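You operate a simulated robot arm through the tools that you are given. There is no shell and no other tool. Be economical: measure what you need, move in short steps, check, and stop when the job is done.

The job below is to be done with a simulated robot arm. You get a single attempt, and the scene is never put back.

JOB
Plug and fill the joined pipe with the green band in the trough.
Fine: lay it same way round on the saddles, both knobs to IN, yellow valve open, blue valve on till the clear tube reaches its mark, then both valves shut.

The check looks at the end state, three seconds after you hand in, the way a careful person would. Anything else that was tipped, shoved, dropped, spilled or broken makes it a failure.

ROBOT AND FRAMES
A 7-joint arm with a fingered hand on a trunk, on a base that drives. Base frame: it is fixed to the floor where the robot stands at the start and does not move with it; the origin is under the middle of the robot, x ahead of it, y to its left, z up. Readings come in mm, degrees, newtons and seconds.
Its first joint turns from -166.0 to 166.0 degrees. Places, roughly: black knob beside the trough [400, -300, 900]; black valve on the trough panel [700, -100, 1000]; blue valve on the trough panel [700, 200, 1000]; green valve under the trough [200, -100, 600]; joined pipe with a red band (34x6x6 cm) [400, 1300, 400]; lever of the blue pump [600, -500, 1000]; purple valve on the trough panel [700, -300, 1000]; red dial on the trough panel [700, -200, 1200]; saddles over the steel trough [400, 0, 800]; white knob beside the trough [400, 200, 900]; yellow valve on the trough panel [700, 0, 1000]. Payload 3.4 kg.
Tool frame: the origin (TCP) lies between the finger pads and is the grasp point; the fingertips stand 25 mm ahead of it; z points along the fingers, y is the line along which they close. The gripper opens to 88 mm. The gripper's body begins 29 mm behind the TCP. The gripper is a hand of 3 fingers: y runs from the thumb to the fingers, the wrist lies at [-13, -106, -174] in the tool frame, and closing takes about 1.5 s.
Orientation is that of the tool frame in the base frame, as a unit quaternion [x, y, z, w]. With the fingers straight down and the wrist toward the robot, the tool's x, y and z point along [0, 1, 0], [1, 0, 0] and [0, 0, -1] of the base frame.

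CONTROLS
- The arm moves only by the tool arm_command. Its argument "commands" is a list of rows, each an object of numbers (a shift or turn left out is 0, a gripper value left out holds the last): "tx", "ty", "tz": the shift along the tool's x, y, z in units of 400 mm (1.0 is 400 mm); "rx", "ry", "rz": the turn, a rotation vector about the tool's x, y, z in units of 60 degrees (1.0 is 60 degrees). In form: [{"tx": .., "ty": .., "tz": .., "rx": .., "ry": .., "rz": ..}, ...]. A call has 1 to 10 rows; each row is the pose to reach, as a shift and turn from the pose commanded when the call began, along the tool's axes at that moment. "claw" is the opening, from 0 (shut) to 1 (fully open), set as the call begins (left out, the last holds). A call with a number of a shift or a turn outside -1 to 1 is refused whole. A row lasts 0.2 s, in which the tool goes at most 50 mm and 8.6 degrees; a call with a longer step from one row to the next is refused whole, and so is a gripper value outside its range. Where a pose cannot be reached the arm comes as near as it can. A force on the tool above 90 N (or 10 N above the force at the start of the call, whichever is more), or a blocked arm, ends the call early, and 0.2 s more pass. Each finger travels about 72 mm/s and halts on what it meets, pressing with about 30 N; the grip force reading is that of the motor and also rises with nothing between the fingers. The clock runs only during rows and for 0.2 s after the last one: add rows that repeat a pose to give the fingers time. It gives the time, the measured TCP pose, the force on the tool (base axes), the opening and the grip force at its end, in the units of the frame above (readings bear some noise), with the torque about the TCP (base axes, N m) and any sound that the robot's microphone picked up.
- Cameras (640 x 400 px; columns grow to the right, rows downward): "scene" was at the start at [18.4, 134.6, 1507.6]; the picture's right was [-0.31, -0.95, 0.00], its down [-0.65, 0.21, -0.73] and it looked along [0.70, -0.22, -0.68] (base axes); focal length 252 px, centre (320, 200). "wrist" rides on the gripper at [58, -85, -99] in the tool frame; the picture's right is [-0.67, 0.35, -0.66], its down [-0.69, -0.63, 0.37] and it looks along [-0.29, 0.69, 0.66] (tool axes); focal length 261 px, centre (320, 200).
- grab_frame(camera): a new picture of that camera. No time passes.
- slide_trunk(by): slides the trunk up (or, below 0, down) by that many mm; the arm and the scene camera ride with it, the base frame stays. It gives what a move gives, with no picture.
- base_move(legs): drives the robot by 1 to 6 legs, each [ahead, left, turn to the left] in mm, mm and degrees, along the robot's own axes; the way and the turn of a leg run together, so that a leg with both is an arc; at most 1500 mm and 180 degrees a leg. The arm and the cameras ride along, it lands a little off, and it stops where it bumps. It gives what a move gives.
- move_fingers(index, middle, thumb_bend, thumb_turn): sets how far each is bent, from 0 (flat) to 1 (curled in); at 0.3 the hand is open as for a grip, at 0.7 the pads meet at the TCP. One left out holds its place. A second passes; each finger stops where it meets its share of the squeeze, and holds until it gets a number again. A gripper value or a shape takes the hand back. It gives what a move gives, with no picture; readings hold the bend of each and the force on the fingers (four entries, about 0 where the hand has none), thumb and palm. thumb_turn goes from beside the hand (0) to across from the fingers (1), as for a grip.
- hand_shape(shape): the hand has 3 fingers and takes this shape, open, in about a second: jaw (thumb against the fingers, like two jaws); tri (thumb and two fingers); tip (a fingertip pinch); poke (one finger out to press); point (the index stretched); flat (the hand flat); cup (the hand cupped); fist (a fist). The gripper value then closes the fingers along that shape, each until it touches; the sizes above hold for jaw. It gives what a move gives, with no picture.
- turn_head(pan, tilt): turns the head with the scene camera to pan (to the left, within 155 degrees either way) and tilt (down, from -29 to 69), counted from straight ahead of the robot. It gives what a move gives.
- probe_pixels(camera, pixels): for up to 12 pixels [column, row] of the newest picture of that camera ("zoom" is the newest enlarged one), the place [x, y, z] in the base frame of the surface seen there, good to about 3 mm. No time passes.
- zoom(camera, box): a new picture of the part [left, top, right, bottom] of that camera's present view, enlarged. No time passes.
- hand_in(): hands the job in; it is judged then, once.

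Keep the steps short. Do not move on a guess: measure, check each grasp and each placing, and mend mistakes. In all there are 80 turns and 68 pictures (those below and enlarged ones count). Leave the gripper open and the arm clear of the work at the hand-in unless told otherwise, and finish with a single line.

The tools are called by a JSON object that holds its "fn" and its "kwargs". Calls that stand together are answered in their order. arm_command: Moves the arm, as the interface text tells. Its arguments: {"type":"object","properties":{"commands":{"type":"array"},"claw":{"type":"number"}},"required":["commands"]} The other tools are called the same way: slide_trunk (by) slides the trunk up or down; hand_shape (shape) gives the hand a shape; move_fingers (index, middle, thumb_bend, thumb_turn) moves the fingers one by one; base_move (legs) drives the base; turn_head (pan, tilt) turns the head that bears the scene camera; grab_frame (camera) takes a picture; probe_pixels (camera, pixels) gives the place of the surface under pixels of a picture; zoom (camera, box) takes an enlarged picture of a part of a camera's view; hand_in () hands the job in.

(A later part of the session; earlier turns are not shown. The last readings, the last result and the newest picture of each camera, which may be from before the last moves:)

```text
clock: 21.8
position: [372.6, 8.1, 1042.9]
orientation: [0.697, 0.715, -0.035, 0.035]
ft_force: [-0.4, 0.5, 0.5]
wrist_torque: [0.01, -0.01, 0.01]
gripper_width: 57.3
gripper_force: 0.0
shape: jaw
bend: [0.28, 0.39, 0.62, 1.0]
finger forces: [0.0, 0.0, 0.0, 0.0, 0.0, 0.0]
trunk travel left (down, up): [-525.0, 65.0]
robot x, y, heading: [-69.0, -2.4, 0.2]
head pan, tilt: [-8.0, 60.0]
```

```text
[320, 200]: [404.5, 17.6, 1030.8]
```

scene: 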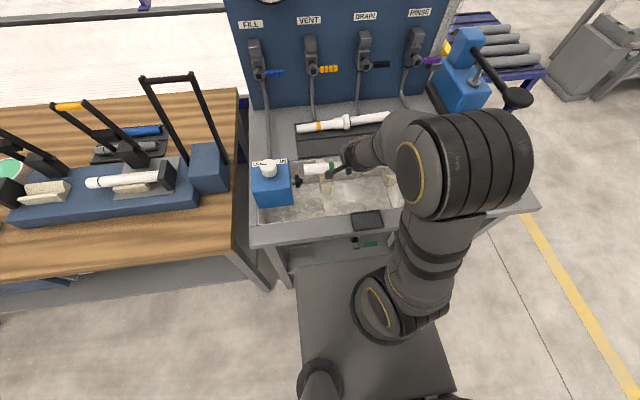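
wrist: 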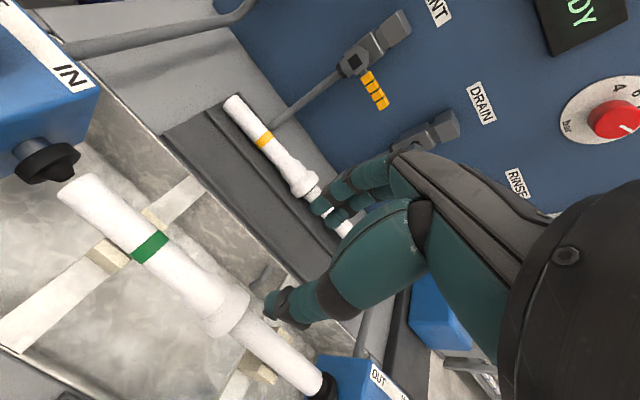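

Enlarge both ends to check alignment with the plugs.

{"fn": "zoom", "kwargs": {"camera": "wrist", "box": [0, 120, 400, 400]}}

{"fn": "probe_pixels", "kwargs": {"camera": "wrist", "pixels": [[66, 188], [85, 190], [110, 212], [180, 268], [228, 310], [270, 350], [310, 382], [322, 390], [332, 390], [72, 158]]}}

```text
1.43 times, centred on (200, 260) of wrist
```

zoom: 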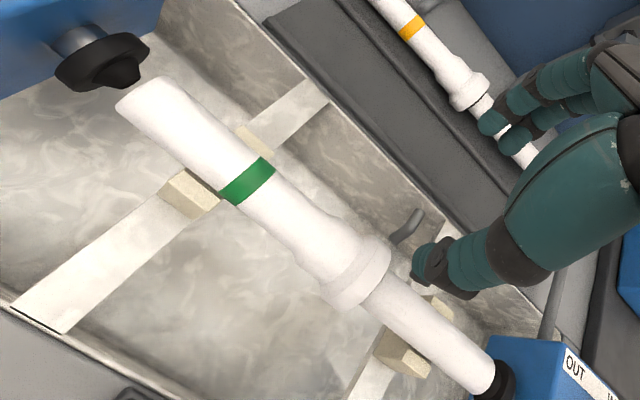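

```text
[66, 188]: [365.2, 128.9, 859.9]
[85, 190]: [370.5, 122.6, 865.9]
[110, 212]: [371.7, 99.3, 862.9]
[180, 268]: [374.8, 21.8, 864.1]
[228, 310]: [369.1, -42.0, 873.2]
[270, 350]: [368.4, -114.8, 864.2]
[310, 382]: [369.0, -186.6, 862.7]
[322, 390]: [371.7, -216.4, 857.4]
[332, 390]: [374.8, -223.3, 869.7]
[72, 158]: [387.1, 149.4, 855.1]
```

The pipe lies level in both saddles (top z≈863), clear of both plugs. Next the white knob; check the neighbouring lever heights before driving left.

{"fn": "turn_head", "kwargs": {"pan": 15, "tilt": 55}}

{"fn": "grab_frame", "kwargs": {"camera": "scene"}}

{"fn": "zoom", "kwargs": {"camera": "scene", "box": [300, 120, 480, 232]}}

```text
clock: 22.6
position: [371.9, 6.7, 1042.5]
orientation: [0.698, 0.715, -0.036, 0.036]
ft_force: [-0.3, -0.5, 0.4]
wrist_torque: [0.04, -0.04, -0.03]
gripper_width: 56.9
gripper_force: 0.0
shape: jaw
bend: [0.28, 0.39, 0.62, 1.0]
finger forces: [0.0, 0.1, 0.1, 0.1, 0.1, 0.1]
trunk travel left (down, up): [-525.0, 65.0]
robot x, y, heading: [-69.5, 0.3, -0.0]
head pan, tilt: [15.0, 55.0]
```

```text
32 pictures are left
```

scene: 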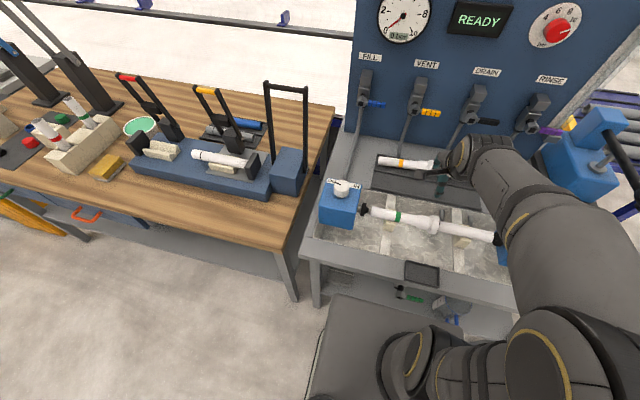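

```text
3.56 times, centred on (390, 176) of scene
```

zoom: 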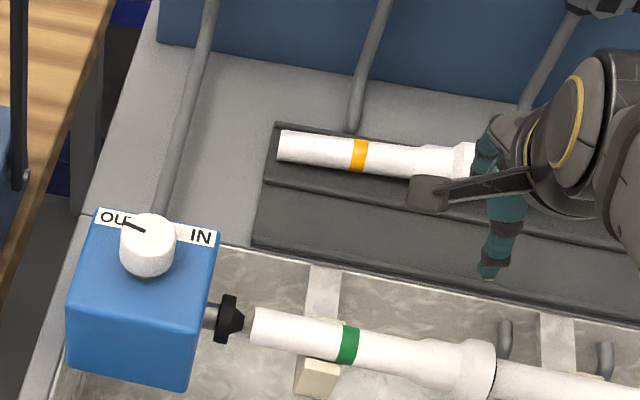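

{"fn": "probe_pixels", "kwargs": {"camera": "scene", "pixels": [[268, 84], [304, 90], [305, 150], [286, 170], [268, 130], [206, 90]]}}

{"fn": "probe_pixels", "kwargs": {"camera": "zoom", "pixels": [[148, 231], [123, 222], [174, 232], [147, 219], [148, 243], [145, 231], [110, 216], [200, 236], [95, 260], [145, 280], [130, 226], [255, 330]]}}

```text
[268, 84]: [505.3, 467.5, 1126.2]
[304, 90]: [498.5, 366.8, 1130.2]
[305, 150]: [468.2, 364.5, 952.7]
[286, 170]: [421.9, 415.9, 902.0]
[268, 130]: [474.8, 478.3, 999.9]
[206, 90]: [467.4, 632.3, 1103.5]
```

```text
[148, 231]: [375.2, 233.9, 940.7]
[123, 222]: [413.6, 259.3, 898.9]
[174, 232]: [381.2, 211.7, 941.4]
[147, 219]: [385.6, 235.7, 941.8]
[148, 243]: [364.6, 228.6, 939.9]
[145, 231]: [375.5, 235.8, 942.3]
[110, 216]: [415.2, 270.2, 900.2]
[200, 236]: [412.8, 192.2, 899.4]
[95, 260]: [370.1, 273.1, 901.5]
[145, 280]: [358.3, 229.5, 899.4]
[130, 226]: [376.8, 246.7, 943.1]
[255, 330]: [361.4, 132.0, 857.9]
```

White knob: axis ≈[375, 233], top z 942, ~44 mm wide, pointer toward +y (OUT). It must turn clockwise past the label to IN. Drive left 200 mm with the hand high, and straighten the hand.

{"fn": "base_move", "kwargs": {"legs": [[0, 200, 0]]}}

{"fn": "arm_command", "kwargs": {"commands": [{"ry": 0.05, "rz": 0.0}, {"ry": 0.095, "rz": -0.1}, {"ry": 0.095, "rz": -0.23}, {"ry": 0.095, "rz": -0.36}, {"ry": 0.095, "rz": -0.49}, {"ry": 0.095, "rz": -0.62}, {"ry": 0.095, "rz": -0.73}, {"ry": 0.095, "rz": -0.73}], "claw": 0.8}}

{"fn": "grab_frame", "kwargs": {"camera": "scene"}}

```text
clock: 24.2
position: [372.0, 209.1, 1042.1]
orientation: [0.697, 0.716, -0.036, 0.035]
ft_force: [0.2, -0.5, -0.3]
wrist_torque: [0.01, 0.0, -0.02]
gripper_width: 56.8
gripper_force: 0.0
shape: jaw
bend: [0.28, 0.39, 0.62, 1.0]
finger forces: [0.0, 0.0, 0.0, 0.0, 0.0, 0.0]
trunk travel left (down, up): [-525.0, 65.0]
robot x, y, heading: [-69.9, 202.5, 0.1]
head pan, tilt: [15.0, 55.0]
```

```text
clock: 26.0
position: [373.0, 207.8, 1042.8]
orientation: [0.381, 0.924, -0.012, -0.016]
ft_force: [-0.5, 0.5, -0.6]
wrist_torque: [0.0, -0.03, 0.01]
gripper_width: 70.0
gripper_force: 0.0
shape: jaw
bend: [0.27, 0.34, 0.49, 0.99]
finger forces: [0.1, 0.0, 0.1, 0.0, 0.1, 0.0]
trunk travel left (down, up): [-525.0, 65.0]
robot x, y, heading: [-67.6, 200.2, -0.0]
head pan, tilt: [15.0, 55.0]
```

```text
30 pictures are left
```

scene: 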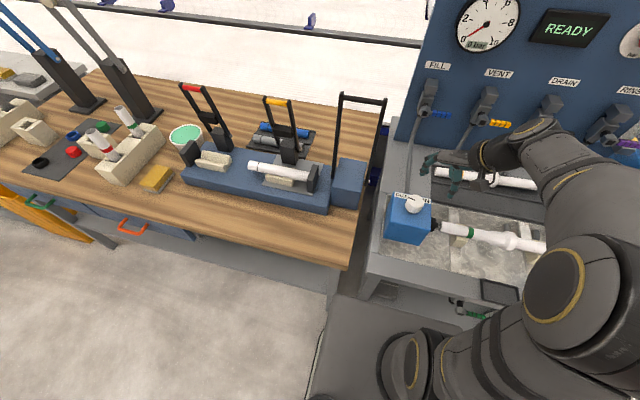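

Hand is yawed +45° as wanted. Shift over the knob and come down to z≈975 first.

{"fn": "arm_command", "kwargs": {"commands": [{"tx": 0.02, "ty": 0.024}, {"tx": 0.041, "ty": 0.048, "tz": 0.05}, {"tx": 0.041, "ty": 0.048, "tz": 0.12}, {"tx": 0.041, "ty": 0.048, "tz": 0.17}, {"tx": 0.041, "ty": 0.048, "tz": 0.17}]}}

{"fn": "grab_frame", "kwargs": {"camera": "wrist"}}

{"fn": "zoom", "kwargs": {"camera": "scene", "box": [360, 140, 520, 260]}}

```text
clock: 27.2
position: [371.7, 233.7, 974.4]
orientation: [0.381, 0.924, -0.011, -0.016]
ft_force: [0.0, -0.2, -0.6]
wrist_torque: [0.01, 0.0, 0.04]
gripper_width: 70.2
gripper_force: 0.0
shape: jaw
bend: [0.27, 0.34, 0.49, 0.99]
finger forces: [0.0, 0.0, 0.0, 0.0, 0.0, 0.0]
trunk travel left (down, up): [-525.0, 65.0]
robot x, y, heading: [-71.8, 201.8, 0.2]
head pan, tilt: [15.0, 55.0]
```

```text
29 pictures are left
```

wrist: 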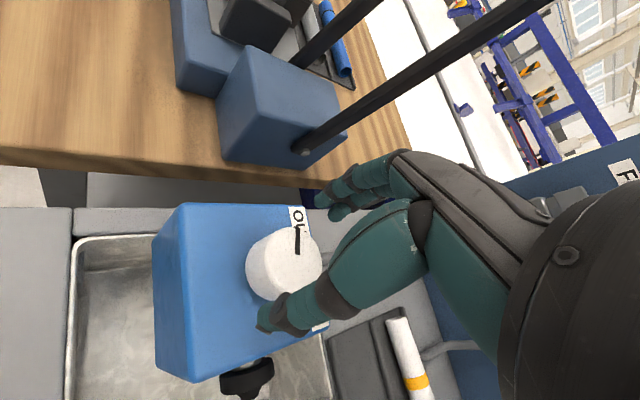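

```text
3.33 times, centred on (440, 200) of scene
```

zoom: 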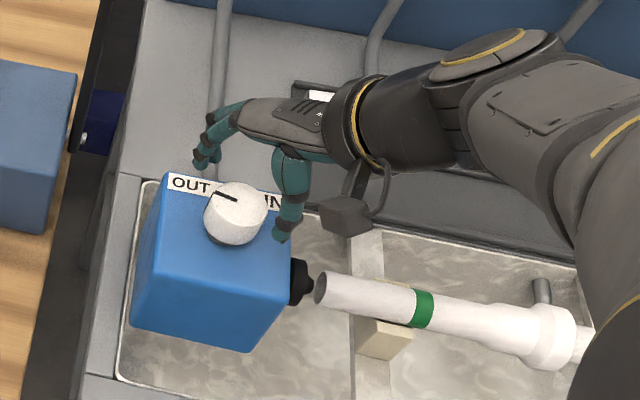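

Confirm the knob centre and fingertips.

{"fn": "probe_pixels", "kwargs": {"camera": "wrist", "pixels": [[255, 255], [285, 262], [315, 250], [297, 232], [296, 260], [265, 322], [325, 200], [335, 212], [270, 290], [298, 248]]}}

```text
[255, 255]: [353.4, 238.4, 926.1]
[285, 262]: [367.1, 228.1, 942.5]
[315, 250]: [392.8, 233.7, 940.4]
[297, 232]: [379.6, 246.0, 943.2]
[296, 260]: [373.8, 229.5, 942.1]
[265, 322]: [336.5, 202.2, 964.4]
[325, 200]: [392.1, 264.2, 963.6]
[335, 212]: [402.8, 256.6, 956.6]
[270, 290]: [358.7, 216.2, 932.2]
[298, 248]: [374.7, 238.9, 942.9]
```

Centred (knob ≈[373, 232], TCP [372, 234]). Descend 40 mm and grip.

{"fn": "arm_command", "kwargs": {"commands": [{"tz": 0.04}, {"tz": 0.08}, {"tz": 0.102}, {"tz": 0.102}]}}

{"fn": "arm_command", "kwargs": {"commands": [{}, {}, {}, {}, {}, {}], "claw": 0.0}}

```text
clock: 28.2
position: [371.0, 232.4, 933.4]
orientation: [0.381, 0.924, -0.011, -0.015]
ft_force: [0.2, -0.3, 0.8]
wrist_torque: [0.02, 0.03, -0.03]
gripper_width: 70.3
gripper_force: 0.1
shape: jaw
bend: [0.27, 0.34, 0.49, 0.99]
finger forces: [0.1, 0.1, 0.0, 0.0, 0.1, 0.0]
trunk travel left (down, up): [-525.0, 65.0]
robot x, y, heading: [-70.3, 200.7, -0.1]
head pan, tilt: [15.0, 55.0]
```

```text
clock: 29.6
position: [369.4, 231.9, 934.4]
orientation: [0.381, 0.924, -0.012, -0.015]
ft_force: [-1.5, 0.9, -2.4]
wrist_torque: [0.06, -0.01, -0.02]
gripper_width: 35.4
gripper_force: 30.2
shape: jaw
bend: [0.74, 0.46, 0.73, 1.0]
finger forces: [16.3, 9.8, 0.0, 0.0, 27.2, 0.0]
trunk travel left (down, up): [-525.0, 65.0]
robot x, y, heading: [-68.8, 198.8, 0.2]
head pan, tilt: [15.0, 55.0]
```

Gripped. Turn clockwise (tool +z) 60°.

{"fn": "arm_command", "kwargs": {"commands": [{"rz": 0.12}, {"rz": 0.24}, {"rz": 0.36}, {"rz": 0.48}, {"rz": 0.6}, {"rz": 0.72}, {"rz": 0.84}, {"rz": 0.95}, {"rz": 1.0}]}}

{"fn": "zoom", "kwargs": {"camera": "scene", "box": [360, 140, 520, 260]}}

```text
clock: 31.6
position: [373.0, 233.5, 933.1]
orientation: [0.792, 0.61, -0.017, -0.006]
ft_force: [12.1, 7.4, 3.0]
wrist_torque: [0.15, -0.36, 0.07]
gripper_width: 36.0
gripper_force: 30.0
shape: jaw
bend: [0.74, 0.45, 0.75, 0.98]
finger forces: [23.3, 11.9, 0.0, 0.0, 25.8, 0.0]
trunk travel left (down, up): [-525.0, 65.0]
robot x, y, heading: [-67.0, 200.9, 0.1]
head pan, tilt: [15.0, 55.0]
```

```text
3.33 times, centred on (440, 200) of scene
```

zoom: 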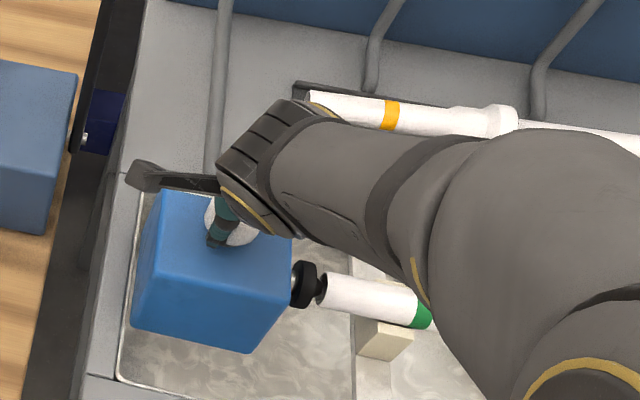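

The plug is advancing to the pipe. Turn on another 45°.

{"fn": "arm_command", "kwargs": {"commands": [{"rz": 0.12}, {"rz": 0.24}, {"rz": 0.36}, {"rz": 0.48}, {"rz": 0.6}, {"rz": 0.72}, {"rz": 0.75}]}}

{"fn": "zoom", "kwargs": {"camera": "scene", "box": [360, 140, 520, 260]}}

```text
clock: 33.2
position: [372.6, 232.2, 933.2]
orientation: [0.965, 0.26, -0.019, 0.0]
ft_force: [18.4, 1.4, 4.6]
wrist_torque: [0.0, -0.37, 0.07]
gripper_width: 35.7
gripper_force: 29.8
shape: jaw
bend: [0.74, 0.46, 0.76, 0.94]
finger forces: [23.6, 9.3, 0.0, 0.0, 28.0, 0.0]
trunk travel left (down, up): [-525.0, 65.0]
robot x, y, heading: [-71.9, 200.5, 0.1]
head pan, tilt: [15.0, 55.0]
```

```text
3.33 times, centred on (440, 200) of scene
```

zoom: 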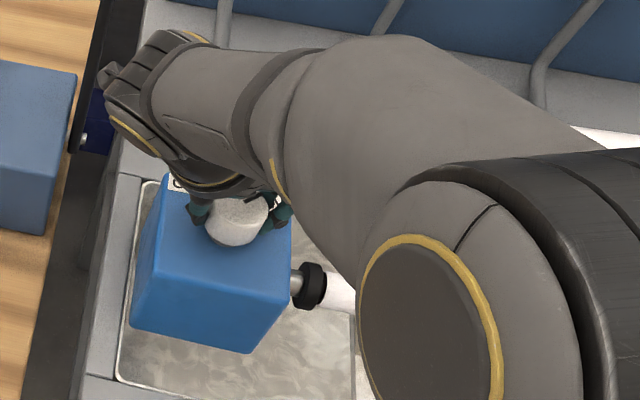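

Plug is in contact with the pipe; pointer about 20° past centre. Release, lift, and look at the pointer before continuing.

{"fn": "arm_command", "kwargs": {"commands": [{}, {}, {}], "claw": 0.8}}

{"fn": "arm_command", "kwargs": {"commands": [{"tz": -0.08}, {"tz": -0.14, "rz": -0.06}, {"tz": -0.14, "rz": -0.19}, {"tz": -0.14, "rz": -0.32}, {"tz": -0.14, "rz": -0.45}, {"tz": -0.14, "rz": -0.58}, {"tz": -0.14, "rz": -0.71}, {"tz": -0.14, "rz": -0.84}, {"tz": -0.14, "rz": -0.97}]}}

{"fn": "zoom", "kwargs": {"camera": "scene", "box": [360, 140, 520, 260]}}

{"fn": "grab_frame", "kwargs": {"camera": "wrist"}}

```text
clock: 34.0
position: [369.3, 232.7, 933.5]
orientation: [0.965, 0.26, -0.02, 0.0]
ft_force: [-0.7, 0.3, 0.0]
wrist_torque: [0.01, 0.0, 0.0]
gripper_width: 70.2
gripper_force: 0.1
shape: jaw
bend: [0.27, 0.34, 0.49, 0.99]
finger forces: [0.1, 0.0, 0.0, 0.1, 0.0, 0.1]
trunk travel left (down, up): [-525.0, 65.0]
robot x, y, heading: [-72.5, 204.7, -0.1]
head pan, tilt: [15.0, 55.0]
```

```text
clock: 36.0
position: [372.7, 233.6, 989.5]
orientation: [0.716, 0.697, -0.015, -0.01]
ft_force: [-0.1, 0.5, -0.7]
wrist_torque: [-0.01, -0.01, 0.02]
gripper_width: 70.3
gripper_force: 0.0
shape: jaw
bend: [0.27, 0.34, 0.49, 0.99]
finger forces: [0.1, 0.0, 0.0, 0.0, 0.0, 0.0]
trunk travel left (down, up): [-525.0, 65.0]
robot x, y, heading: [-71.0, 200.1, -0.1]
head pan, tilt: [15.0, 55.0]
```

```text
3.33 times, centred on (440, 200) of scene
```

zoom: 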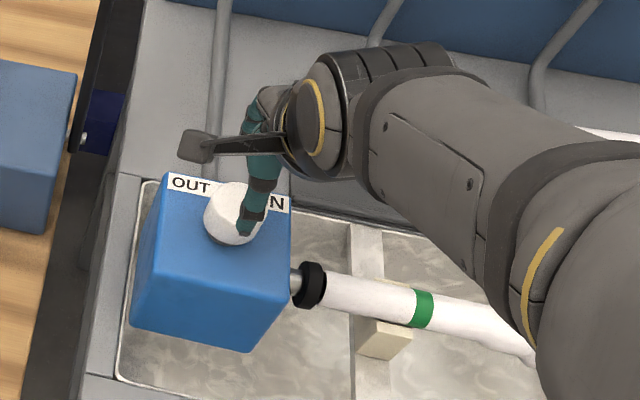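

```text
24 pictures are left
```

wrist: 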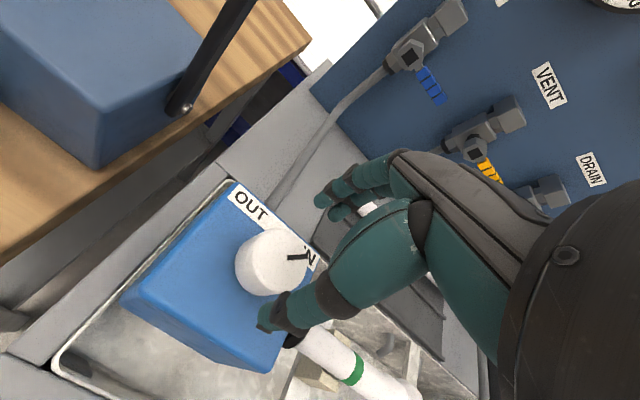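

{"fn": "probe_pixels", "kwargs": {"camera": "wrist", "pixels": [[290, 258], [305, 257], [270, 258], [308, 262], [250, 258], [272, 238]]}}

```text
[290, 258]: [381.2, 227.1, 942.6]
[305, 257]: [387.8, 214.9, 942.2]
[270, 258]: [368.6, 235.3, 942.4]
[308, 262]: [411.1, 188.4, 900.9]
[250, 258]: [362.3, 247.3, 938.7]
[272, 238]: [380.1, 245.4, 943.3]
```

Pointer now ≈50° right of centre, on IN; the plug flange is at the pipe end. Regrip and turn a little to be sure it is at its stop.

{"fn": "arm_command", "kwargs": {"commands": [{"tz": 0.08}, {"tz": 0.14}, {"tz": 0.14}]}}

{"fn": "arm_command", "kwargs": {"commands": [{}, {}, {}, {}, {}, {}], "claw": 0.0}}

{"fn": "arm_command", "kwargs": {"commands": [{"rz": 0.1}, {"rz": 0.2}, {"rz": 0.3}, {"rz": 0.3}]}}

{"fn": "arm_command", "kwargs": {"commands": [{}, {}, {}], "claw": 0.8}}

{"fn": "arm_command", "kwargs": {"commands": [{"tz": -0.08}, {"tz": -0.18, "rz": -0.1}, {"tz": -0.28, "rz": -0.2}, {"tz": -0.3, "rz": -0.3}]}}

{"fn": "grab_frame", "kwargs": {"camera": "wrist"}}

```text
clock: 36.8
position: [369.5, 232.1, 933.6]
orientation: [0.716, 0.698, -0.016, -0.009]
ft_force: [0.9, 0.1, 0.7]
wrist_torque: [0.03, 0.02, 0.02]
gripper_width: 70.2
gripper_force: 0.1
shape: jaw
bend: [0.27, 0.34, 0.49, 0.99]
finger forces: [0.0, 0.1, 0.0, 0.1, 0.0, 0.1]
trunk travel left (down, up): [-525.0, 65.0]
robot x, y, heading: [-70.4, 199.7, -0.1]
head pan, tilt: [15.0, 55.0]
```

```text
clock: 38.2
position: [370.3, 233.0, 932.8]
orientation: [0.717, 0.697, -0.018, -0.009]
ft_force: [-1.1, 1.8, -1.9]
wrist_torque: [0.06, 0.01, -0.01]
gripper_width: 36.1
gripper_force: 29.6
shape: jaw
bend: [0.74, 0.44, 0.74, 1.0]
finger forces: [17.2, 9.3, 0.1, 0.0, 26.4, 0.0]
trunk travel left (down, up): [-525.0, 65.0]
robot x, y, heading: [-73.2, 198.6, 0.2]
head pan, tilt: [15.0, 55.0]
```

```text
clock: 39.2
position: [370.7, 232.1, 933.0]
orientation: [0.817, 0.576, -0.018, -0.007]
ft_force: [2.5, 5.5, -4.3]
wrist_torque: [0.09, -0.01, 0.01]
gripper_width: 35.8
gripper_force: 29.2
shape: jaw
bend: [0.74, 0.44, 0.74, 1.0]
finger forces: [18.5, 8.7, 0.1, 0.1, 26.6, 0.1]
trunk travel left (down, up): [-525.0, 65.0]
robot x, y, heading: [-69.6, 197.1, 0.2]
head pan, tilt: [15.0, 55.0]
```

```text
clock: 40.0
position: [370.9, 231.8, 933.7]
orientation: [0.817, 0.576, -0.018, -0.007]
ft_force: [-0.3, 0.3, -0.6]
wrist_torque: [-0.05, 0.01, 0.01]
gripper_width: 70.0
gripper_force: 0.0
shape: jaw
bend: [0.27, 0.34, 0.49, 0.99]
finger forces: [0.0, 0.2, 0.0, 0.1, 0.0, 0.0]
trunk travel left (down, up): [-525.0, 65.0]
robot x, y, heading: [-71.5, 202.3, 0.1]
head pan, tilt: [15.0, 55.0]
```

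```text
clock: 41.0
position: [374.7, 235.0, 1054.2]
orientation: [0.716, 0.697, -0.017, -0.01]
ft_force: [0.3, -1.0, -1.1]
wrist_torque: [0.01, 0.03, 0.02]
gripper_width: 70.3
gripper_force: 0.0
shape: jaw
bend: [0.27, 0.34, 0.49, 0.99]
finger forces: [0.0, 0.0, 0.1, 0.0, 0.0, 0.0]
trunk travel left (down, up): [-525.0, 65.0]
robot x, y, heading: [-70.2, 199.8, -0.0]
head pan, tilt: [15.0, 55.0]
```

```text
23 pictures are left
```

wrist: 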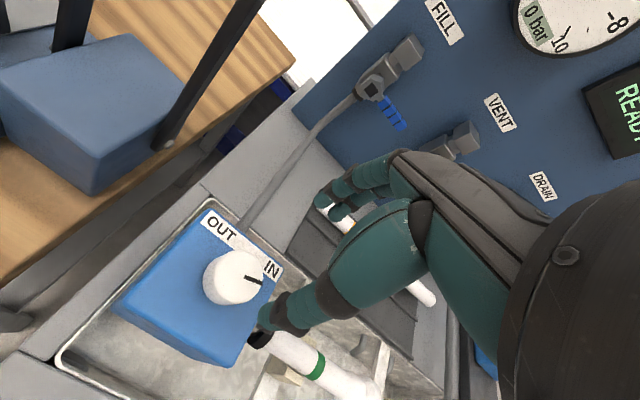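

{"fn": "probe_pixels", "kwargs": {"camera": "wrist", "pixels": [[246, 278], [260, 281], [235, 276], [273, 330], [300, 352], [318, 365], [345, 385]]}}

{"fn": "zoom", "kwargs": {"camera": "wrist", "box": [100, 200, 400, 400]}}

```text
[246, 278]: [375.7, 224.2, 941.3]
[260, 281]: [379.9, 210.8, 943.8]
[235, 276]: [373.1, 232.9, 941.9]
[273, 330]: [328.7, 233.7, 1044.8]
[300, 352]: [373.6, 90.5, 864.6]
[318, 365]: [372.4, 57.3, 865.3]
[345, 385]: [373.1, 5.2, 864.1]
```

```text
2.00 times, centred on (250, 300) of wrist
```

zoom: 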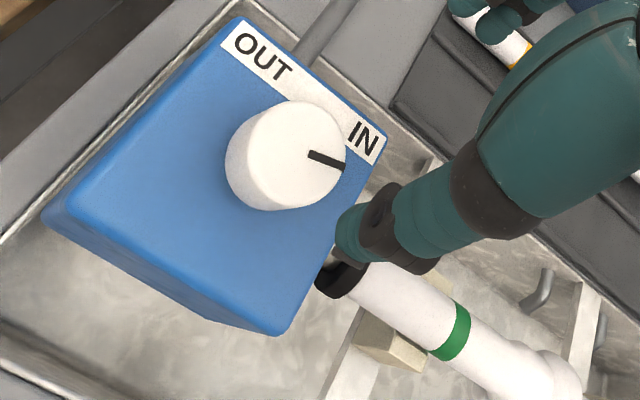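

Pointer at ≈−72°, and the last 18° turned freely. One more small turn to find the stop.

{"fn": "arm_command", "kwargs": {"commands": [{"tz": 0.1}, {"tz": 0.2}, {"tz": 0.3}, {"tz": 0.3}]}}

{"fn": "arm_command", "kwargs": {"commands": [{}, {}, {}, {}, {}, {}], "claw": 0.0}}

{"fn": "arm_command", "kwargs": {"commands": [{"rz": 0.1}, {"rz": 0.2}, {"rz": 0.3}, {"rz": 0.4}, {"rz": 0.4}]}}

{"fn": "arm_command", "kwargs": {"commands": [{}, {}, {}], "claw": 0.8}}

{"fn": "arm_command", "kwargs": {"commands": [{"tz": -0.08}, {"tz": -0.18, "rz": -0.1}, {"tz": -0.28, "rz": -0.2}, {"tz": -0.3, "rz": -0.3}, {"tz": -0.3, "rz": -0.4}]}}

{"fn": "zoom", "kwargs": {"camera": "wrist", "box": [100, 200, 400, 400]}}

```text
clock: 42.0
position: [370.1, 233.8, 931.9]
orientation: [0.717, 0.697, -0.017, -0.011]
ft_force: [0.4, -1.0, -0.4]
wrist_torque: [0.0, -0.02, -0.02]
gripper_width: 70.2
gripper_force: 0.1
shape: jaw
bend: [0.27, 0.34, 0.49, 0.99]
finger forces: [0.0, 0.1, 0.0, 0.1, 0.0, 0.1]
trunk travel left (down, up): [-525.0, 65.0]
robot x, y, heading: [-70.2, 199.6, -0.2]
head pan, tilt: [15.0, 55.0]
```

```text
clock: 43.4
position: [370.5, 233.2, 932.5]
orientation: [0.716, 0.697, -0.017, -0.009]
ft_force: [-0.7, 1.7, -2.0]
wrist_torque: [0.05, -0.03, 0.0]
gripper_width: 35.6
gripper_force: 30.0
shape: jaw
bend: [0.74, 0.44, 0.74, 1.0]
finger forces: [17.0, 9.5, 0.0, 0.0, 26.9, 0.0]
trunk travel left (down, up): [-525.0, 65.0]
robot x, y, heading: [-71.3, 199.8, -0.1]
head pan, tilt: [15.0, 55.0]
```

```text
clock: 44.6
position: [372.2, 235.4, 932.3]
orientation: [0.846, 0.533, -0.019, -0.005]
ft_force: [5.9, 17.8, -8.2]
wrist_torque: [0.4, -0.27, 0.55]
gripper_width: 33.1
gripper_force: 29.8
shape: jaw
bend: [0.74, 0.43, 0.74, 1.0]
finger forces: [26.1, 8.7, 0.0, 0.1, 27.3, 0.1]
trunk travel left (down, up): [-525.0, 65.0]
robot x, y, heading: [-70.9, 200.3, -0.1]
head pan, tilt: [15.0, 55.0]
```

```text
clock: 45.4
position: [370.6, 231.3, 932.5]
orientation: [0.846, 0.532, -0.018, -0.005]
ft_force: [0.2, 0.2, 0.2]
wrist_torque: [0.01, -0.02, 0.01]
gripper_width: 70.3
gripper_force: 0.1
shape: jaw
bend: [0.27, 0.34, 0.49, 0.99]
finger forces: [0.1, 0.1, 0.1, 0.1, 0.1, 0.0]
trunk travel left (down, up): [-525.0, 65.0]
robot x, y, heading: [-72.4, 199.5, -0.3]
head pan, tilt: [15.0, 55.0]
```

```text
clock: 46.6
position: [374.3, 234.1, 1053.6]
orientation: [0.716, 0.698, -0.017, -0.009]
ft_force: [0.7, -0.4, 0.1]
wrist_torque: [0.01, -0.02, -0.02]
gripper_width: 70.2
gripper_force: 0.0
shape: jaw
bend: [0.27, 0.34, 0.49, 0.99]
finger forces: [0.0, 0.1, 0.0, 0.1, 0.1, 0.1]
trunk travel left (down, up): [-525.0, 65.0]
robot x, y, heading: [-67.4, 197.7, -0.1]
head pan, tilt: [15.0, 55.0]
```

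```text
2.00 times, centred on (250, 300) of wrist
```

zoom: 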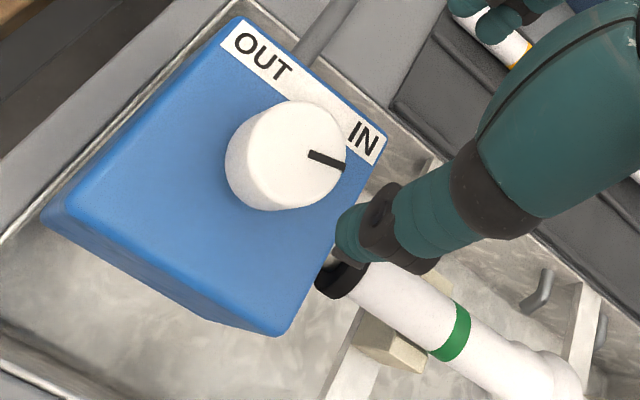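

White knob is at its stop on IN, plug seated. Now go to the black knob: drive right 390 mm with hand high, and yaw the hand +45°.

{"fn": "base_move", "kwargs": {"legs": [[0, -390, 0]]}}

{"fn": "arm_command", "kwargs": {"commands": [{"tx": -0.05, "rz": -0.12}, {"tx": -0.11, "rz": -0.24}, {"tx": -0.17, "rz": -0.36}, {"tx": -0.22, "rz": -0.48}, {"tx": -0.27, "rz": -0.6}, {"tx": -0.325, "rz": -0.72}, {"tx": -0.325, "rz": -0.75}]}}

{"fn": "turn_head", "kwargs": {"pan": -15, "tilt": 48}}

{"fn": "grab_frame", "kwargs": {"camera": "scene"}}

{"fn": "grab_frame", "kwargs": {"camera": "wrist"}}

```text
clock: 49.1
position: [376.0, -159.1, 1053.3]
orientation: [0.717, 0.696, -0.017, -0.009]
ft_force: [-0.2, -0.1, 0.0]
wrist_torque: [0.0, 0.0, 0.03]
gripper_width: 70.1
gripper_force: 0.0
shape: jaw
bend: [0.27, 0.34, 0.49, 0.99]
finger forces: [0.0, 0.0, 0.0, 0.0, 0.0, 0.0]
trunk travel left (down, up): [-525.0, 65.0]
robot x, y, heading: [-71.1, -191.8, -0.2]
head pan, tilt: [15.0, 55.0]
```

```text
clock: 50.7
position: [371.3, -288.2, 1054.6]
orientation: [0.395, 0.919, -0.011, -0.015]
ft_force: [-0.5, -0.2, -0.4]
wrist_torque: [-0.01, 0.01, -0.01]
gripper_width: 70.2
gripper_force: 0.0
shape: jaw
bend: [0.27, 0.34, 0.49, 0.99]
finger forces: [0.0, 0.0, 0.0, 0.0, 0.0, 0.0]
trunk travel left (down, up): [-525.0, 65.0]
robot x, y, heading: [-74.5, -189.2, 0.2]
head pan, tilt: [15.0, 55.0]
```

```text
clock: 51.6
position: [371.5, -287.8, 1054.6]
orientation: [0.396, 0.918, -0.012, -0.015]
ft_force: [0.5, 0.4, 0.0]
wrist_torque: [0.0, -0.01, -0.02]
gripper_width: 70.2
gripper_force: 0.0
shape: jaw
bend: [0.27, 0.34, 0.49, 0.99]
finger forces: [0.0, 0.1, 0.1, 0.0, 0.0, 0.0]
trunk travel left (down, up): [-525.0, 65.0]
robot x, y, heading: [-66.4, -192.8, -0.0]
head pan, tilt: [-15.0, 48.0]
```

```text
20 pictures are left
```

scene: 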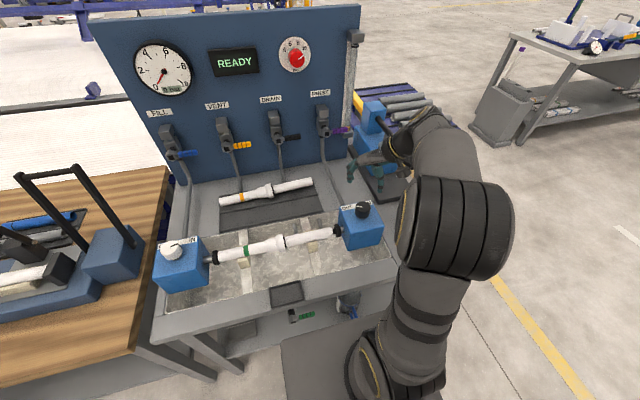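

```text
19 pictures are left
```

wrist: 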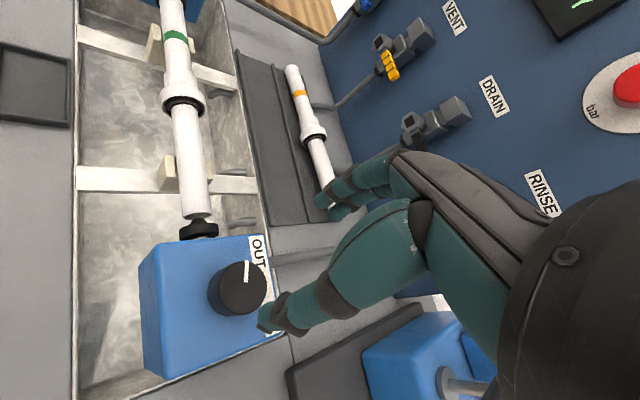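

Measure the black knob.

{"fn": "probe_pixels", "kwargs": {"camera": "wrist", "pixels": [[243, 287], [228, 285], [260, 285], [245, 268], [243, 305], [247, 262], [197, 225], [185, 140], [182, 30]]}}

{"fn": "probe_pixels", "kwargs": {"camera": "scene", "pixels": [[362, 207], [355, 209], [369, 207], [350, 60], [350, 100], [352, 40], [186, 153], [242, 145], [168, 142], [224, 133], [348, 130], [353, 75]]}}

{"fn": "zoom", "kwargs": {"camera": "scene", "box": [310, 20, 400, 170]}}

```text
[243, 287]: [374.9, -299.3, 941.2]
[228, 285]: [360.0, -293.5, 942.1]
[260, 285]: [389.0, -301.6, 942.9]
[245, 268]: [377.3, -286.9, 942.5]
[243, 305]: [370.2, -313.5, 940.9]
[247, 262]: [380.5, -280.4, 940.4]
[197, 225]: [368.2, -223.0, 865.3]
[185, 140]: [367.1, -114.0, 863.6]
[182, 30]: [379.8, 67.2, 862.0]
```

```text
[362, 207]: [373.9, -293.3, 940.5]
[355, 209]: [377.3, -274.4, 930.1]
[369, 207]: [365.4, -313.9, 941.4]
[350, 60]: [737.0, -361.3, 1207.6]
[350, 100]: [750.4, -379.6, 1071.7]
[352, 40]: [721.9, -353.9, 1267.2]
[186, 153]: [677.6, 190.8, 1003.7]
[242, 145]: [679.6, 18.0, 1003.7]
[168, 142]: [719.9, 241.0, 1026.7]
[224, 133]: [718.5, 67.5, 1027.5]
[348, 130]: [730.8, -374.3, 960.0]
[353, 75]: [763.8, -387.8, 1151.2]
```

```text
2.67 times, centred on (355, 95) of scene
```

zoom: 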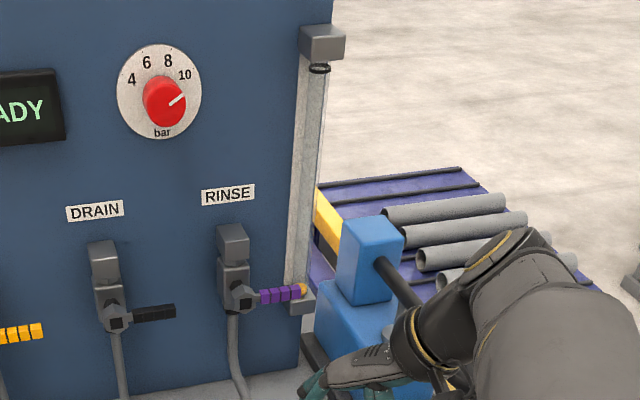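

Black knob axis ≈[374, −297], top 942. Move over it, descend, and grip.

{"fn": "arm_command", "kwargs": {"commands": [{"tx": -0.017, "ty": -0.011}, {"tx": -0.017, "ty": -0.011, "tz": 0.1}, {"tx": -0.017, "ty": -0.011, "tz": 0.2}, {"tx": -0.017, "ty": -0.011, "tz": 0.26}, {"tx": -0.017, "ty": -0.011, "tz": 0.304}, {"tx": -0.017, "ty": -0.011, "tz": 0.304}]}}

{"fn": "arm_command", "kwargs": {"commands": [{}, {}, {}, {}, {}, {}], "claw": 0.0}}

{"fn": "arm_command", "kwargs": {"commands": [{"rz": 0.12}, {"rz": 0.24}, {"rz": 0.36}, {"rz": 0.48}, {"rz": 0.6}, {"rz": 0.72}, {"rz": 0.84}, {"rz": 0.95}, {"rz": 1.0}]}}

```text
clock: 53.0
position: [368.4, -297.3, 933.5]
orientation: [0.396, 0.918, -0.013, -0.015]
ft_force: [-0.1, 0.4, 0.6]
wrist_torque: [0.0, -0.01, -0.01]
gripper_width: 70.2
gripper_force: 0.0
shape: jaw
bend: [0.27, 0.34, 0.49, 0.99]
finger forces: [0.0, 0.0, 0.0, 0.0, 0.0, 0.1]
trunk travel left (down, up): [-525.0, 65.0]
robot x, y, heading: [-71.6, -193.8, 0.0]
head pan, tilt: [-15.0, 48.0]
```

```text
clock: 54.5
position: [368.7, -298.9, 933.2]
orientation: [0.395, 0.918, -0.012, -0.016]
ft_force: [-4.2, 3.4, -3.6]
wrist_torque: [0.12, 0.02, 0.04]
gripper_width: 34.9
gripper_force: 29.5
shape: jaw
bend: [0.74, 0.44, 0.74, 1.0]
finger forces: [16.2, 9.7, 0.0, 0.1, 24.8, 0.1]
trunk travel left (down, up): [-525.0, 65.0]
robot x, y, heading: [-73.0, -192.0, 0.1]
head pan, tilt: [-15.0, 48.0]
```

```text
clock: 56.5
position: [370.7, -295.7, 933.8]
orientation: [0.802, 0.597, -0.019, -0.006]
ft_force: [12.1, 14.9, -2.4]
wrist_torque: [0.25, -0.31, 0.14]
gripper_width: 35.2
gripper_force: 30.4
shape: jaw
bend: [0.74, 0.43, 0.76, 0.95]
finger forces: [22.9, 9.8, 0.1, 0.0, 26.5, 0.0]
trunk travel left (down, up): [-525.0, 65.0]
robot x, y, heading: [-70.8, -188.5, -0.1]
head pan, tilt: [-15.0, 48.0]
```

Turning well. Another 60°.

{"fn": "arm_command", "kwargs": {"commands": [{"rz": 0.12}, {"rz": 0.24}, {"rz": 0.36}, {"rz": 0.48}, {"rz": 0.6}, {"rz": 0.72}, {"rz": 0.84}, {"rz": 0.95}, {"rz": 1.0}]}}

{"fn": "arm_command", "kwargs": {"commands": [{}, {}, {}], "claw": 0.8}}

{"fn": "arm_command", "kwargs": {"commands": [{"tz": -0.08}, {"tz": -0.18, "rz": -0.1}, {"tz": -0.28, "rz": -0.22}, {"tz": -0.3, "rz": -0.35}, {"tz": -0.3, "rz": -0.48}, {"tz": -0.3, "rz": -0.61}, {"tz": -0.3, "rz": -0.74}, {"tz": -0.3, "rz": -0.87}, {"tz": -0.3, "rz": -1.0}]}}

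{"fn": "grab_frame", "kwargs": {"camera": "wrist"}}

```text
clock: 58.5
position: [371.5, -296.8, 931.8]
orientation: [0.993, 0.115, -0.019, 0.003]
ft_force: [22.1, 5.6, -0.4]
wrist_torque: [0.13, -0.42, 0.07]
gripper_width: 32.9
gripper_force: 30.1
shape: jaw
bend: [0.74, 0.48, 0.76, 0.89]
finger forces: [18.1, 6.0, 0.2, 0.0, 32.4, 0.0]
trunk travel left (down, up): [-525.0, 65.0]
robot x, y, heading: [-69.6, -192.2, -0.0]
head pan, tilt: [-15.0, 48.0]
```

```text
clock: 59.2
position: [368.1, -298.2, 933.9]
orientation: [0.993, 0.116, -0.02, 0.003]
ft_force: [0.5, -0.4, 0.4]
wrist_torque: [0.02, -0.02, -0.01]
gripper_width: 70.2
gripper_force: 0.0
shape: jaw
bend: [0.27, 0.34, 0.49, 0.99]
finger forces: [0.0, 0.1, 0.0, 0.0, 0.1, 0.0]
trunk travel left (down, up): [-525.0, 65.0]
robot x, y, heading: [-74.5, -194.1, -0.1]
head pan, tilt: [-15.0, 48.0]
```

```text
clock: 61.2
position: [372.9, -296.2, 1053.6]
orientation: [0.801, 0.598, -0.017, -0.007]
ft_force: [-0.4, 0.1, -0.1]
wrist_torque: [-0.01, -0.01, -0.05]
gripper_width: 70.4
gripper_force: 0.1
shape: jaw
bend: [0.27, 0.34, 0.49, 0.99]
finger forces: [0.1, 0.0, 0.0, 0.1, 0.0, 0.0]
trunk travel left (down, up): [-525.0, 65.0]
robot x, y, heading: [-69.7, -192.0, -0.0]
head pan, tilt: [-15.0, 48.0]
```

```text
17 pictures are left
```

wrist: 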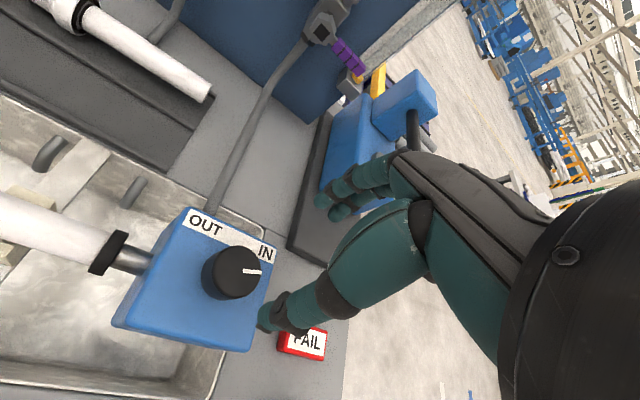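

Plug inserted; pointer near IN. Regrip and turn to the stop.

{"fn": "arm_command", "kwargs": {"commands": [{"tz": 0.1}, {"tz": 0.2}, {"tz": 0.3}, {"tz": 0.3}]}}

{"fn": "arm_command", "kwargs": {"commands": [{}, {}, {}, {}, {}, {}], "claw": 0.0}}

{"fn": "arm_command", "kwargs": {"commands": [{"rz": 0.1}, {"rz": 0.2}, {"rz": 0.3}, {"rz": 0.4}, {"rz": 0.4}]}}

{"fn": "arm_command", "kwargs": {"commands": [{}, {}, {}], "claw": 0.8}}

{"fn": "arm_command", "kwargs": {"commands": [{"tz": -0.08}, {"tz": -0.18, "rz": -0.1}, {"tz": -0.28, "rz": -0.22}, {"tz": -0.3, "rz": -0.35}, {"tz": -0.3, "rz": -0.48}, {"tz": -0.3, "rz": -0.61}, {"tz": -0.3, "rz": -0.68}]}}

{"fn": "grab_frame", "kwargs": {"camera": "wrist"}}

```text
clock: 62.2
position: [366.8, -296.5, 933.9]
orientation: [0.802, 0.597, -0.018, -0.007]
ft_force: [-0.5, -0.1, 0.3]
wrist_torque: [0.01, -0.02, 0.0]
gripper_width: 70.6
gripper_force: 0.1
shape: jaw
bend: [0.27, 0.34, 0.49, 0.99]
finger forces: [0.0, 0.1, 0.0, 0.0, 0.1, 0.1]
trunk travel left (down, up): [-525.0, 65.0]
robot x, y, heading: [-68.7, -190.7, -0.0]
head pan, tilt: [-15.0, 48.0]
```

```text
clock: 63.6
position: [366.9, -297.1, 933.5]
orientation: [0.802, 0.598, -0.019, -0.007]
ft_force: [-1.6, -1.5, -2.3]
wrist_torque: [-0.02, 0.03, -0.01]
gripper_width: 35.9
gripper_force: 30.3
shape: jaw
bend: [0.73, 0.42, 0.74, 1.0]
finger forces: [17.4, 8.6, 0.0, 0.0, 27.6, 0.1]
trunk travel left (down, up): [-525.0, 65.0]
robot x, y, heading: [-66.1, -192.5, 0.1]
head pan, tilt: [-15.0, 48.0]
```

```text
clock: 64.8
position: [368.0, -295.5, 933.2]
orientation: [0.908, 0.418, -0.019, -0.003]
ft_force: [4.5, 14.2, -6.9]
wrist_torque: [0.29, -0.22, 0.46]
gripper_width: 32.0
gripper_force: 30.1
shape: jaw
bend: [0.74, 0.43, 0.74, 1.0]
finger forces: [20.9, 6.8, 0.0, 0.0, 28.1, 0.0]
trunk travel left (down, up): [-525.0, 65.0]
robot x, y, heading: [-73.0, -189.9, 0.1]
head pan, tilt: [-15.0, 48.0]
```

```text
clock: 65.7
position: [367.3, -298.0, 934.3]
orientation: [0.909, 0.417, -0.018, -0.003]
ft_force: [-0.1, 0.2, 0.2]
wrist_torque: [-0.03, -0.02, -0.01]
gripper_width: 70.1
gripper_force: 0.0
shape: jaw
bend: [0.27, 0.34, 0.49, 0.99]
finger forces: [0.1, 0.0, 0.0, 0.0, 0.0, 0.1]
trunk travel left (down, up): [-525.0, 65.0]
robot x, y, heading: [-70.4, -192.7, -0.1]
head pan, tilt: [-15.0, 48.0]
```

```text
clock: 67.2
position: [372.5, -295.6, 1053.2]
orientation: [0.706, 0.708, -0.017, -0.01]
ft_force: [1.0, 0.3, -0.4]
wrist_torque: [-0.03, 0.0, -0.03]
gripper_width: 70.3
gripper_force: 0.1
shape: jaw
bend: [0.27, 0.34, 0.49, 0.99]
finger forces: [0.1, 0.1, 0.0, 0.0, 0.1, 0.0]
trunk travel left (down, up): [-525.0, 65.0]
robot x, y, heading: [-70.1, -191.3, 0.0]
head pan, tilt: [-15.0, 48.0]
```

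```text
16 pictures are left
```

wrist: 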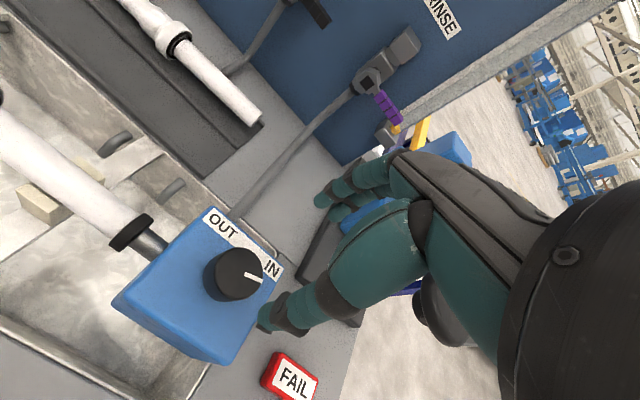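

Both knobs are at IN stops. Now the valves: measure hubs and levers, and the things under the trough front.

{"fn": "zoom", "kwargs": {"camera": "scene", "box": [140, 110, 268, 190]}}

{"fn": "probe_pixels", "kwargs": {"camera": "zoom", "pixels": [[140, 235], [160, 223], [210, 217], [260, 212], [420, 195], [440, 187], [480, 180], [530, 173], [130, 170], [410, 130], [170, 320], [460, 260]]}}

{"fn": "probe_pixels", "kwargs": {"camera": "scene", "pixels": [[305, 316], [293, 316], [348, 310], [290, 335], [330, 350], [300, 305]]}}

```text
5.00 times, centred on (204, 150) of scene
```

zoom: 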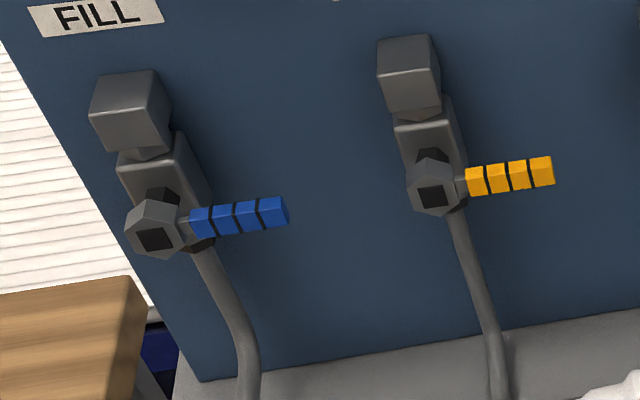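

```text
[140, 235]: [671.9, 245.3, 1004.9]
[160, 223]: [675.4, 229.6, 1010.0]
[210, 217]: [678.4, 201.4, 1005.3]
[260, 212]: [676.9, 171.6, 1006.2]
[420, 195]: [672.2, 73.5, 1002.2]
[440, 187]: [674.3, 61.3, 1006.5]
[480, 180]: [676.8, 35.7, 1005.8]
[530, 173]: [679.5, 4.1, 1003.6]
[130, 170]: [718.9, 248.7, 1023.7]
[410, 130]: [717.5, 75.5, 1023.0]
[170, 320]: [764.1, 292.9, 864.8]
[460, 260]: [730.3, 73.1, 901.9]
```

```text
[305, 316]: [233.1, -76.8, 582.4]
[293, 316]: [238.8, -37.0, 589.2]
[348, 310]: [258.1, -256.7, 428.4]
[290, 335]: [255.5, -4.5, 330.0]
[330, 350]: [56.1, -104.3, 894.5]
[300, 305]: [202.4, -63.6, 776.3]
```

Hubs at y≈66 (yellow) and y≈237 (blue), z≈1002; levers at x≈680 reach 75 mm to the right. Drive to stand at about [25, 110] with hand high.

{"fn": "base_move", "kwargs": {"legs": [[0, 300, 0], [95, 0, 0]]}}

{"fn": "arm_command", "kwargs": {"commands": [{}, {}, {}, {}, {}, {}], "claw": 0.0}}

```text
clock: 70.0
position: [468.0, 1.3, 1052.5]
orientation: [0.706, 0.708, -0.018, -0.01]
ft_force: [-0.1, 0.0, -0.8]
wrist_torque: [-0.02, 0.05, 0.01]
gripper_width: 70.0
gripper_force: 0.1
shape: jaw
bend: [0.27, 0.34, 0.49, 0.99]
finger forces: [0.0, 0.0, 0.0, 0.1, 0.0, 0.0]
trunk travel left (down, up): [-525.0, 65.0]
robot x, y, heading: [24.7, 110.2, -0.3]
head pan, tilt: [-15.0, 48.0]
```

```text
clock: 71.4
position: [468.4, 1.4, 1054.5]
orientation: [0.706, 0.708, -0.017, -0.009]
ft_force: [0.2, 1.8, -0.7]
wrist_torque: [-0.01, 0.01, -0.02]
gripper_width: 0.1
gripper_force: 30.2
shape: jaw
bend: [0.7, 0.7, 0.37, 1.0]
finger forces: [0.0, 0.0, 0.0, 0.0, 0.0, 0.1]
trunk travel left (down, up): [-525.0, 65.0]
robot x, y, heading: [22.7, 104.8, -0.1]
head pan, tilt: [-15.0, 48.0]
```

Hand closed. Tilt the hand 40° forward and approach to x≈640, z≈1075 above the yellow lever's outer part.

{"fn": "arm_command", "kwargs": {"commands": [{"tz": -0.03, "rx": -0.13}, {"tz": -0.06, "rx": -0.26, "ty": 0.05}, {"tz": -0.06, "rx": -0.39, "ty": 0.13}, {"tz": -0.06, "rx": -0.52, "ty": 0.21, "tx": 0.01}, {"tz": -0.06, "rx": -0.65, "ty": 0.3, "tx": 0.02}, {"tz": -0.06, "rx": -0.667, "ty": 0.38, "tx": 0.025}, {"tz": -0.06, "rx": -0.667, "ty": 0.43, "tx": 0.025}, {"tz": -0.06, "rx": -0.667, "ty": 0.43, "tx": 0.025}]}}

{"fn": "grab_frame", "kwargs": {"camera": "wrist"}}

{"fn": "probe_pixels", "kwargs": {"camera": "wrist", "pixels": [[320, 200]]}}

```text
clock: 73.2
position: [641.2, 11.3, 1070.2]
orientation: [0.668, 0.67, 0.225, 0.232]
ft_force: [-0.5, 0.4, 0.2]
wrist_torque: [0.02, -0.03, -0.01]
gripper_width: 0.0
gripper_force: 29.6
shape: jaw
bend: [0.7, 0.7, 0.37, 1.0]
finger forces: [0.1, 0.1, 0.0, 0.0, 0.0, 0.0]
trunk travel left (down, up): [-525.0, 65.0]
robot x, y, heading: [23.6, 105.9, 0.1]
head pan, tilt: [-15.0, 48.0]
```

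```text
14 pictures are left
```

wrist: 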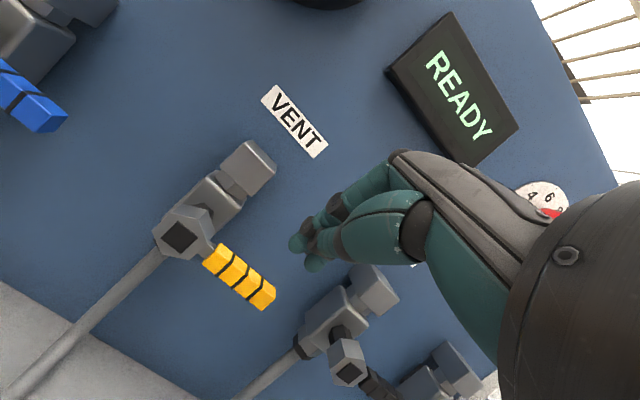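

```text
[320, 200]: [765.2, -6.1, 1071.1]
```

{"fn": "probe_pixels", "kwargs": {"camera": "wrist", "pixels": [[297, 245], [313, 265], [308, 235], [216, 258], [240, 276], [265, 297], [180, 235], [195, 245], [325, 225], [35, 112], [205, 205]]}}

```text
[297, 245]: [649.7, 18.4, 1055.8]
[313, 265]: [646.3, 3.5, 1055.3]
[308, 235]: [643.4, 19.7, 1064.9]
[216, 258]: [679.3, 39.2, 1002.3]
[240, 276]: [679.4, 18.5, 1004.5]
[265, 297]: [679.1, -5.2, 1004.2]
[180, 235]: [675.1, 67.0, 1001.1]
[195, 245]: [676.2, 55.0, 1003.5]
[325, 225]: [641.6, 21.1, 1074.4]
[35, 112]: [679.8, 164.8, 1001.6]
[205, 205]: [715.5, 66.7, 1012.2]
```

Fingertips ≈14 mm ahead/18 below TCP; lever spans y 45…−8. Move over the lever and press it down ~20° to test the direction.

{"fn": "arm_command", "kwargs": {"commands": [{"tx": 0.0075, "ty": 0.069, "tz": 0.0535}, {"tx": 0.008, "ty": 0.0175, "tz": 0.121}, {"tx": 0.005, "ty": 0.002, "tz": 0.14}, {"tx": 0.001, "ty": -0.0147, "tz": 0.162}, {"tx": 0.001, "ty": -0.0147, "tz": 0.162}]}}

{"fn": "zoom", "kwargs": {"camera": "wrist", "box": [100, 120, 420, 320]}}

```text
clock: 74.4
position: [672.7, 14.2, 1026.7]
orientation: [0.665, 0.669, 0.231, 0.239]
ft_force: [-0.4, 4.4, 54.1]
wrist_torque: [-0.3, -0.8, 0.0]
gripper_width: 0.0
gripper_force: 30.0
shape: jaw
bend: [0.7, 0.7, 0.72, 1.0]
finger forces: [12.1, 55.7, 0.0, 0.0, 0.1, 0.0]
trunk travel left (down, up): [-525.0, 65.0]
robot x, y, heading: [26.7, 109.9, -0.2]
head pan, tilt: [-15.0, 48.0]
```

```text
2.00 times, centred on (260, 220) of wrist
```

zoom: 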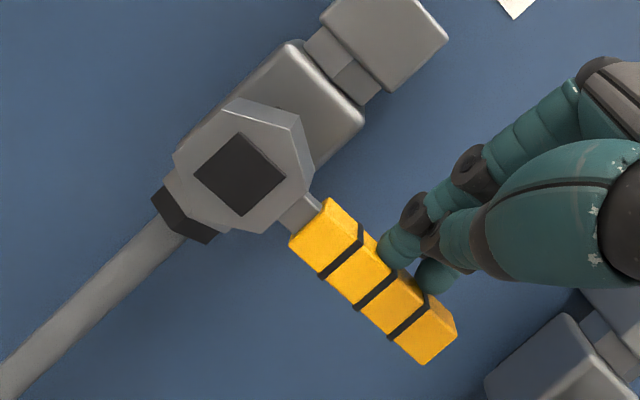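

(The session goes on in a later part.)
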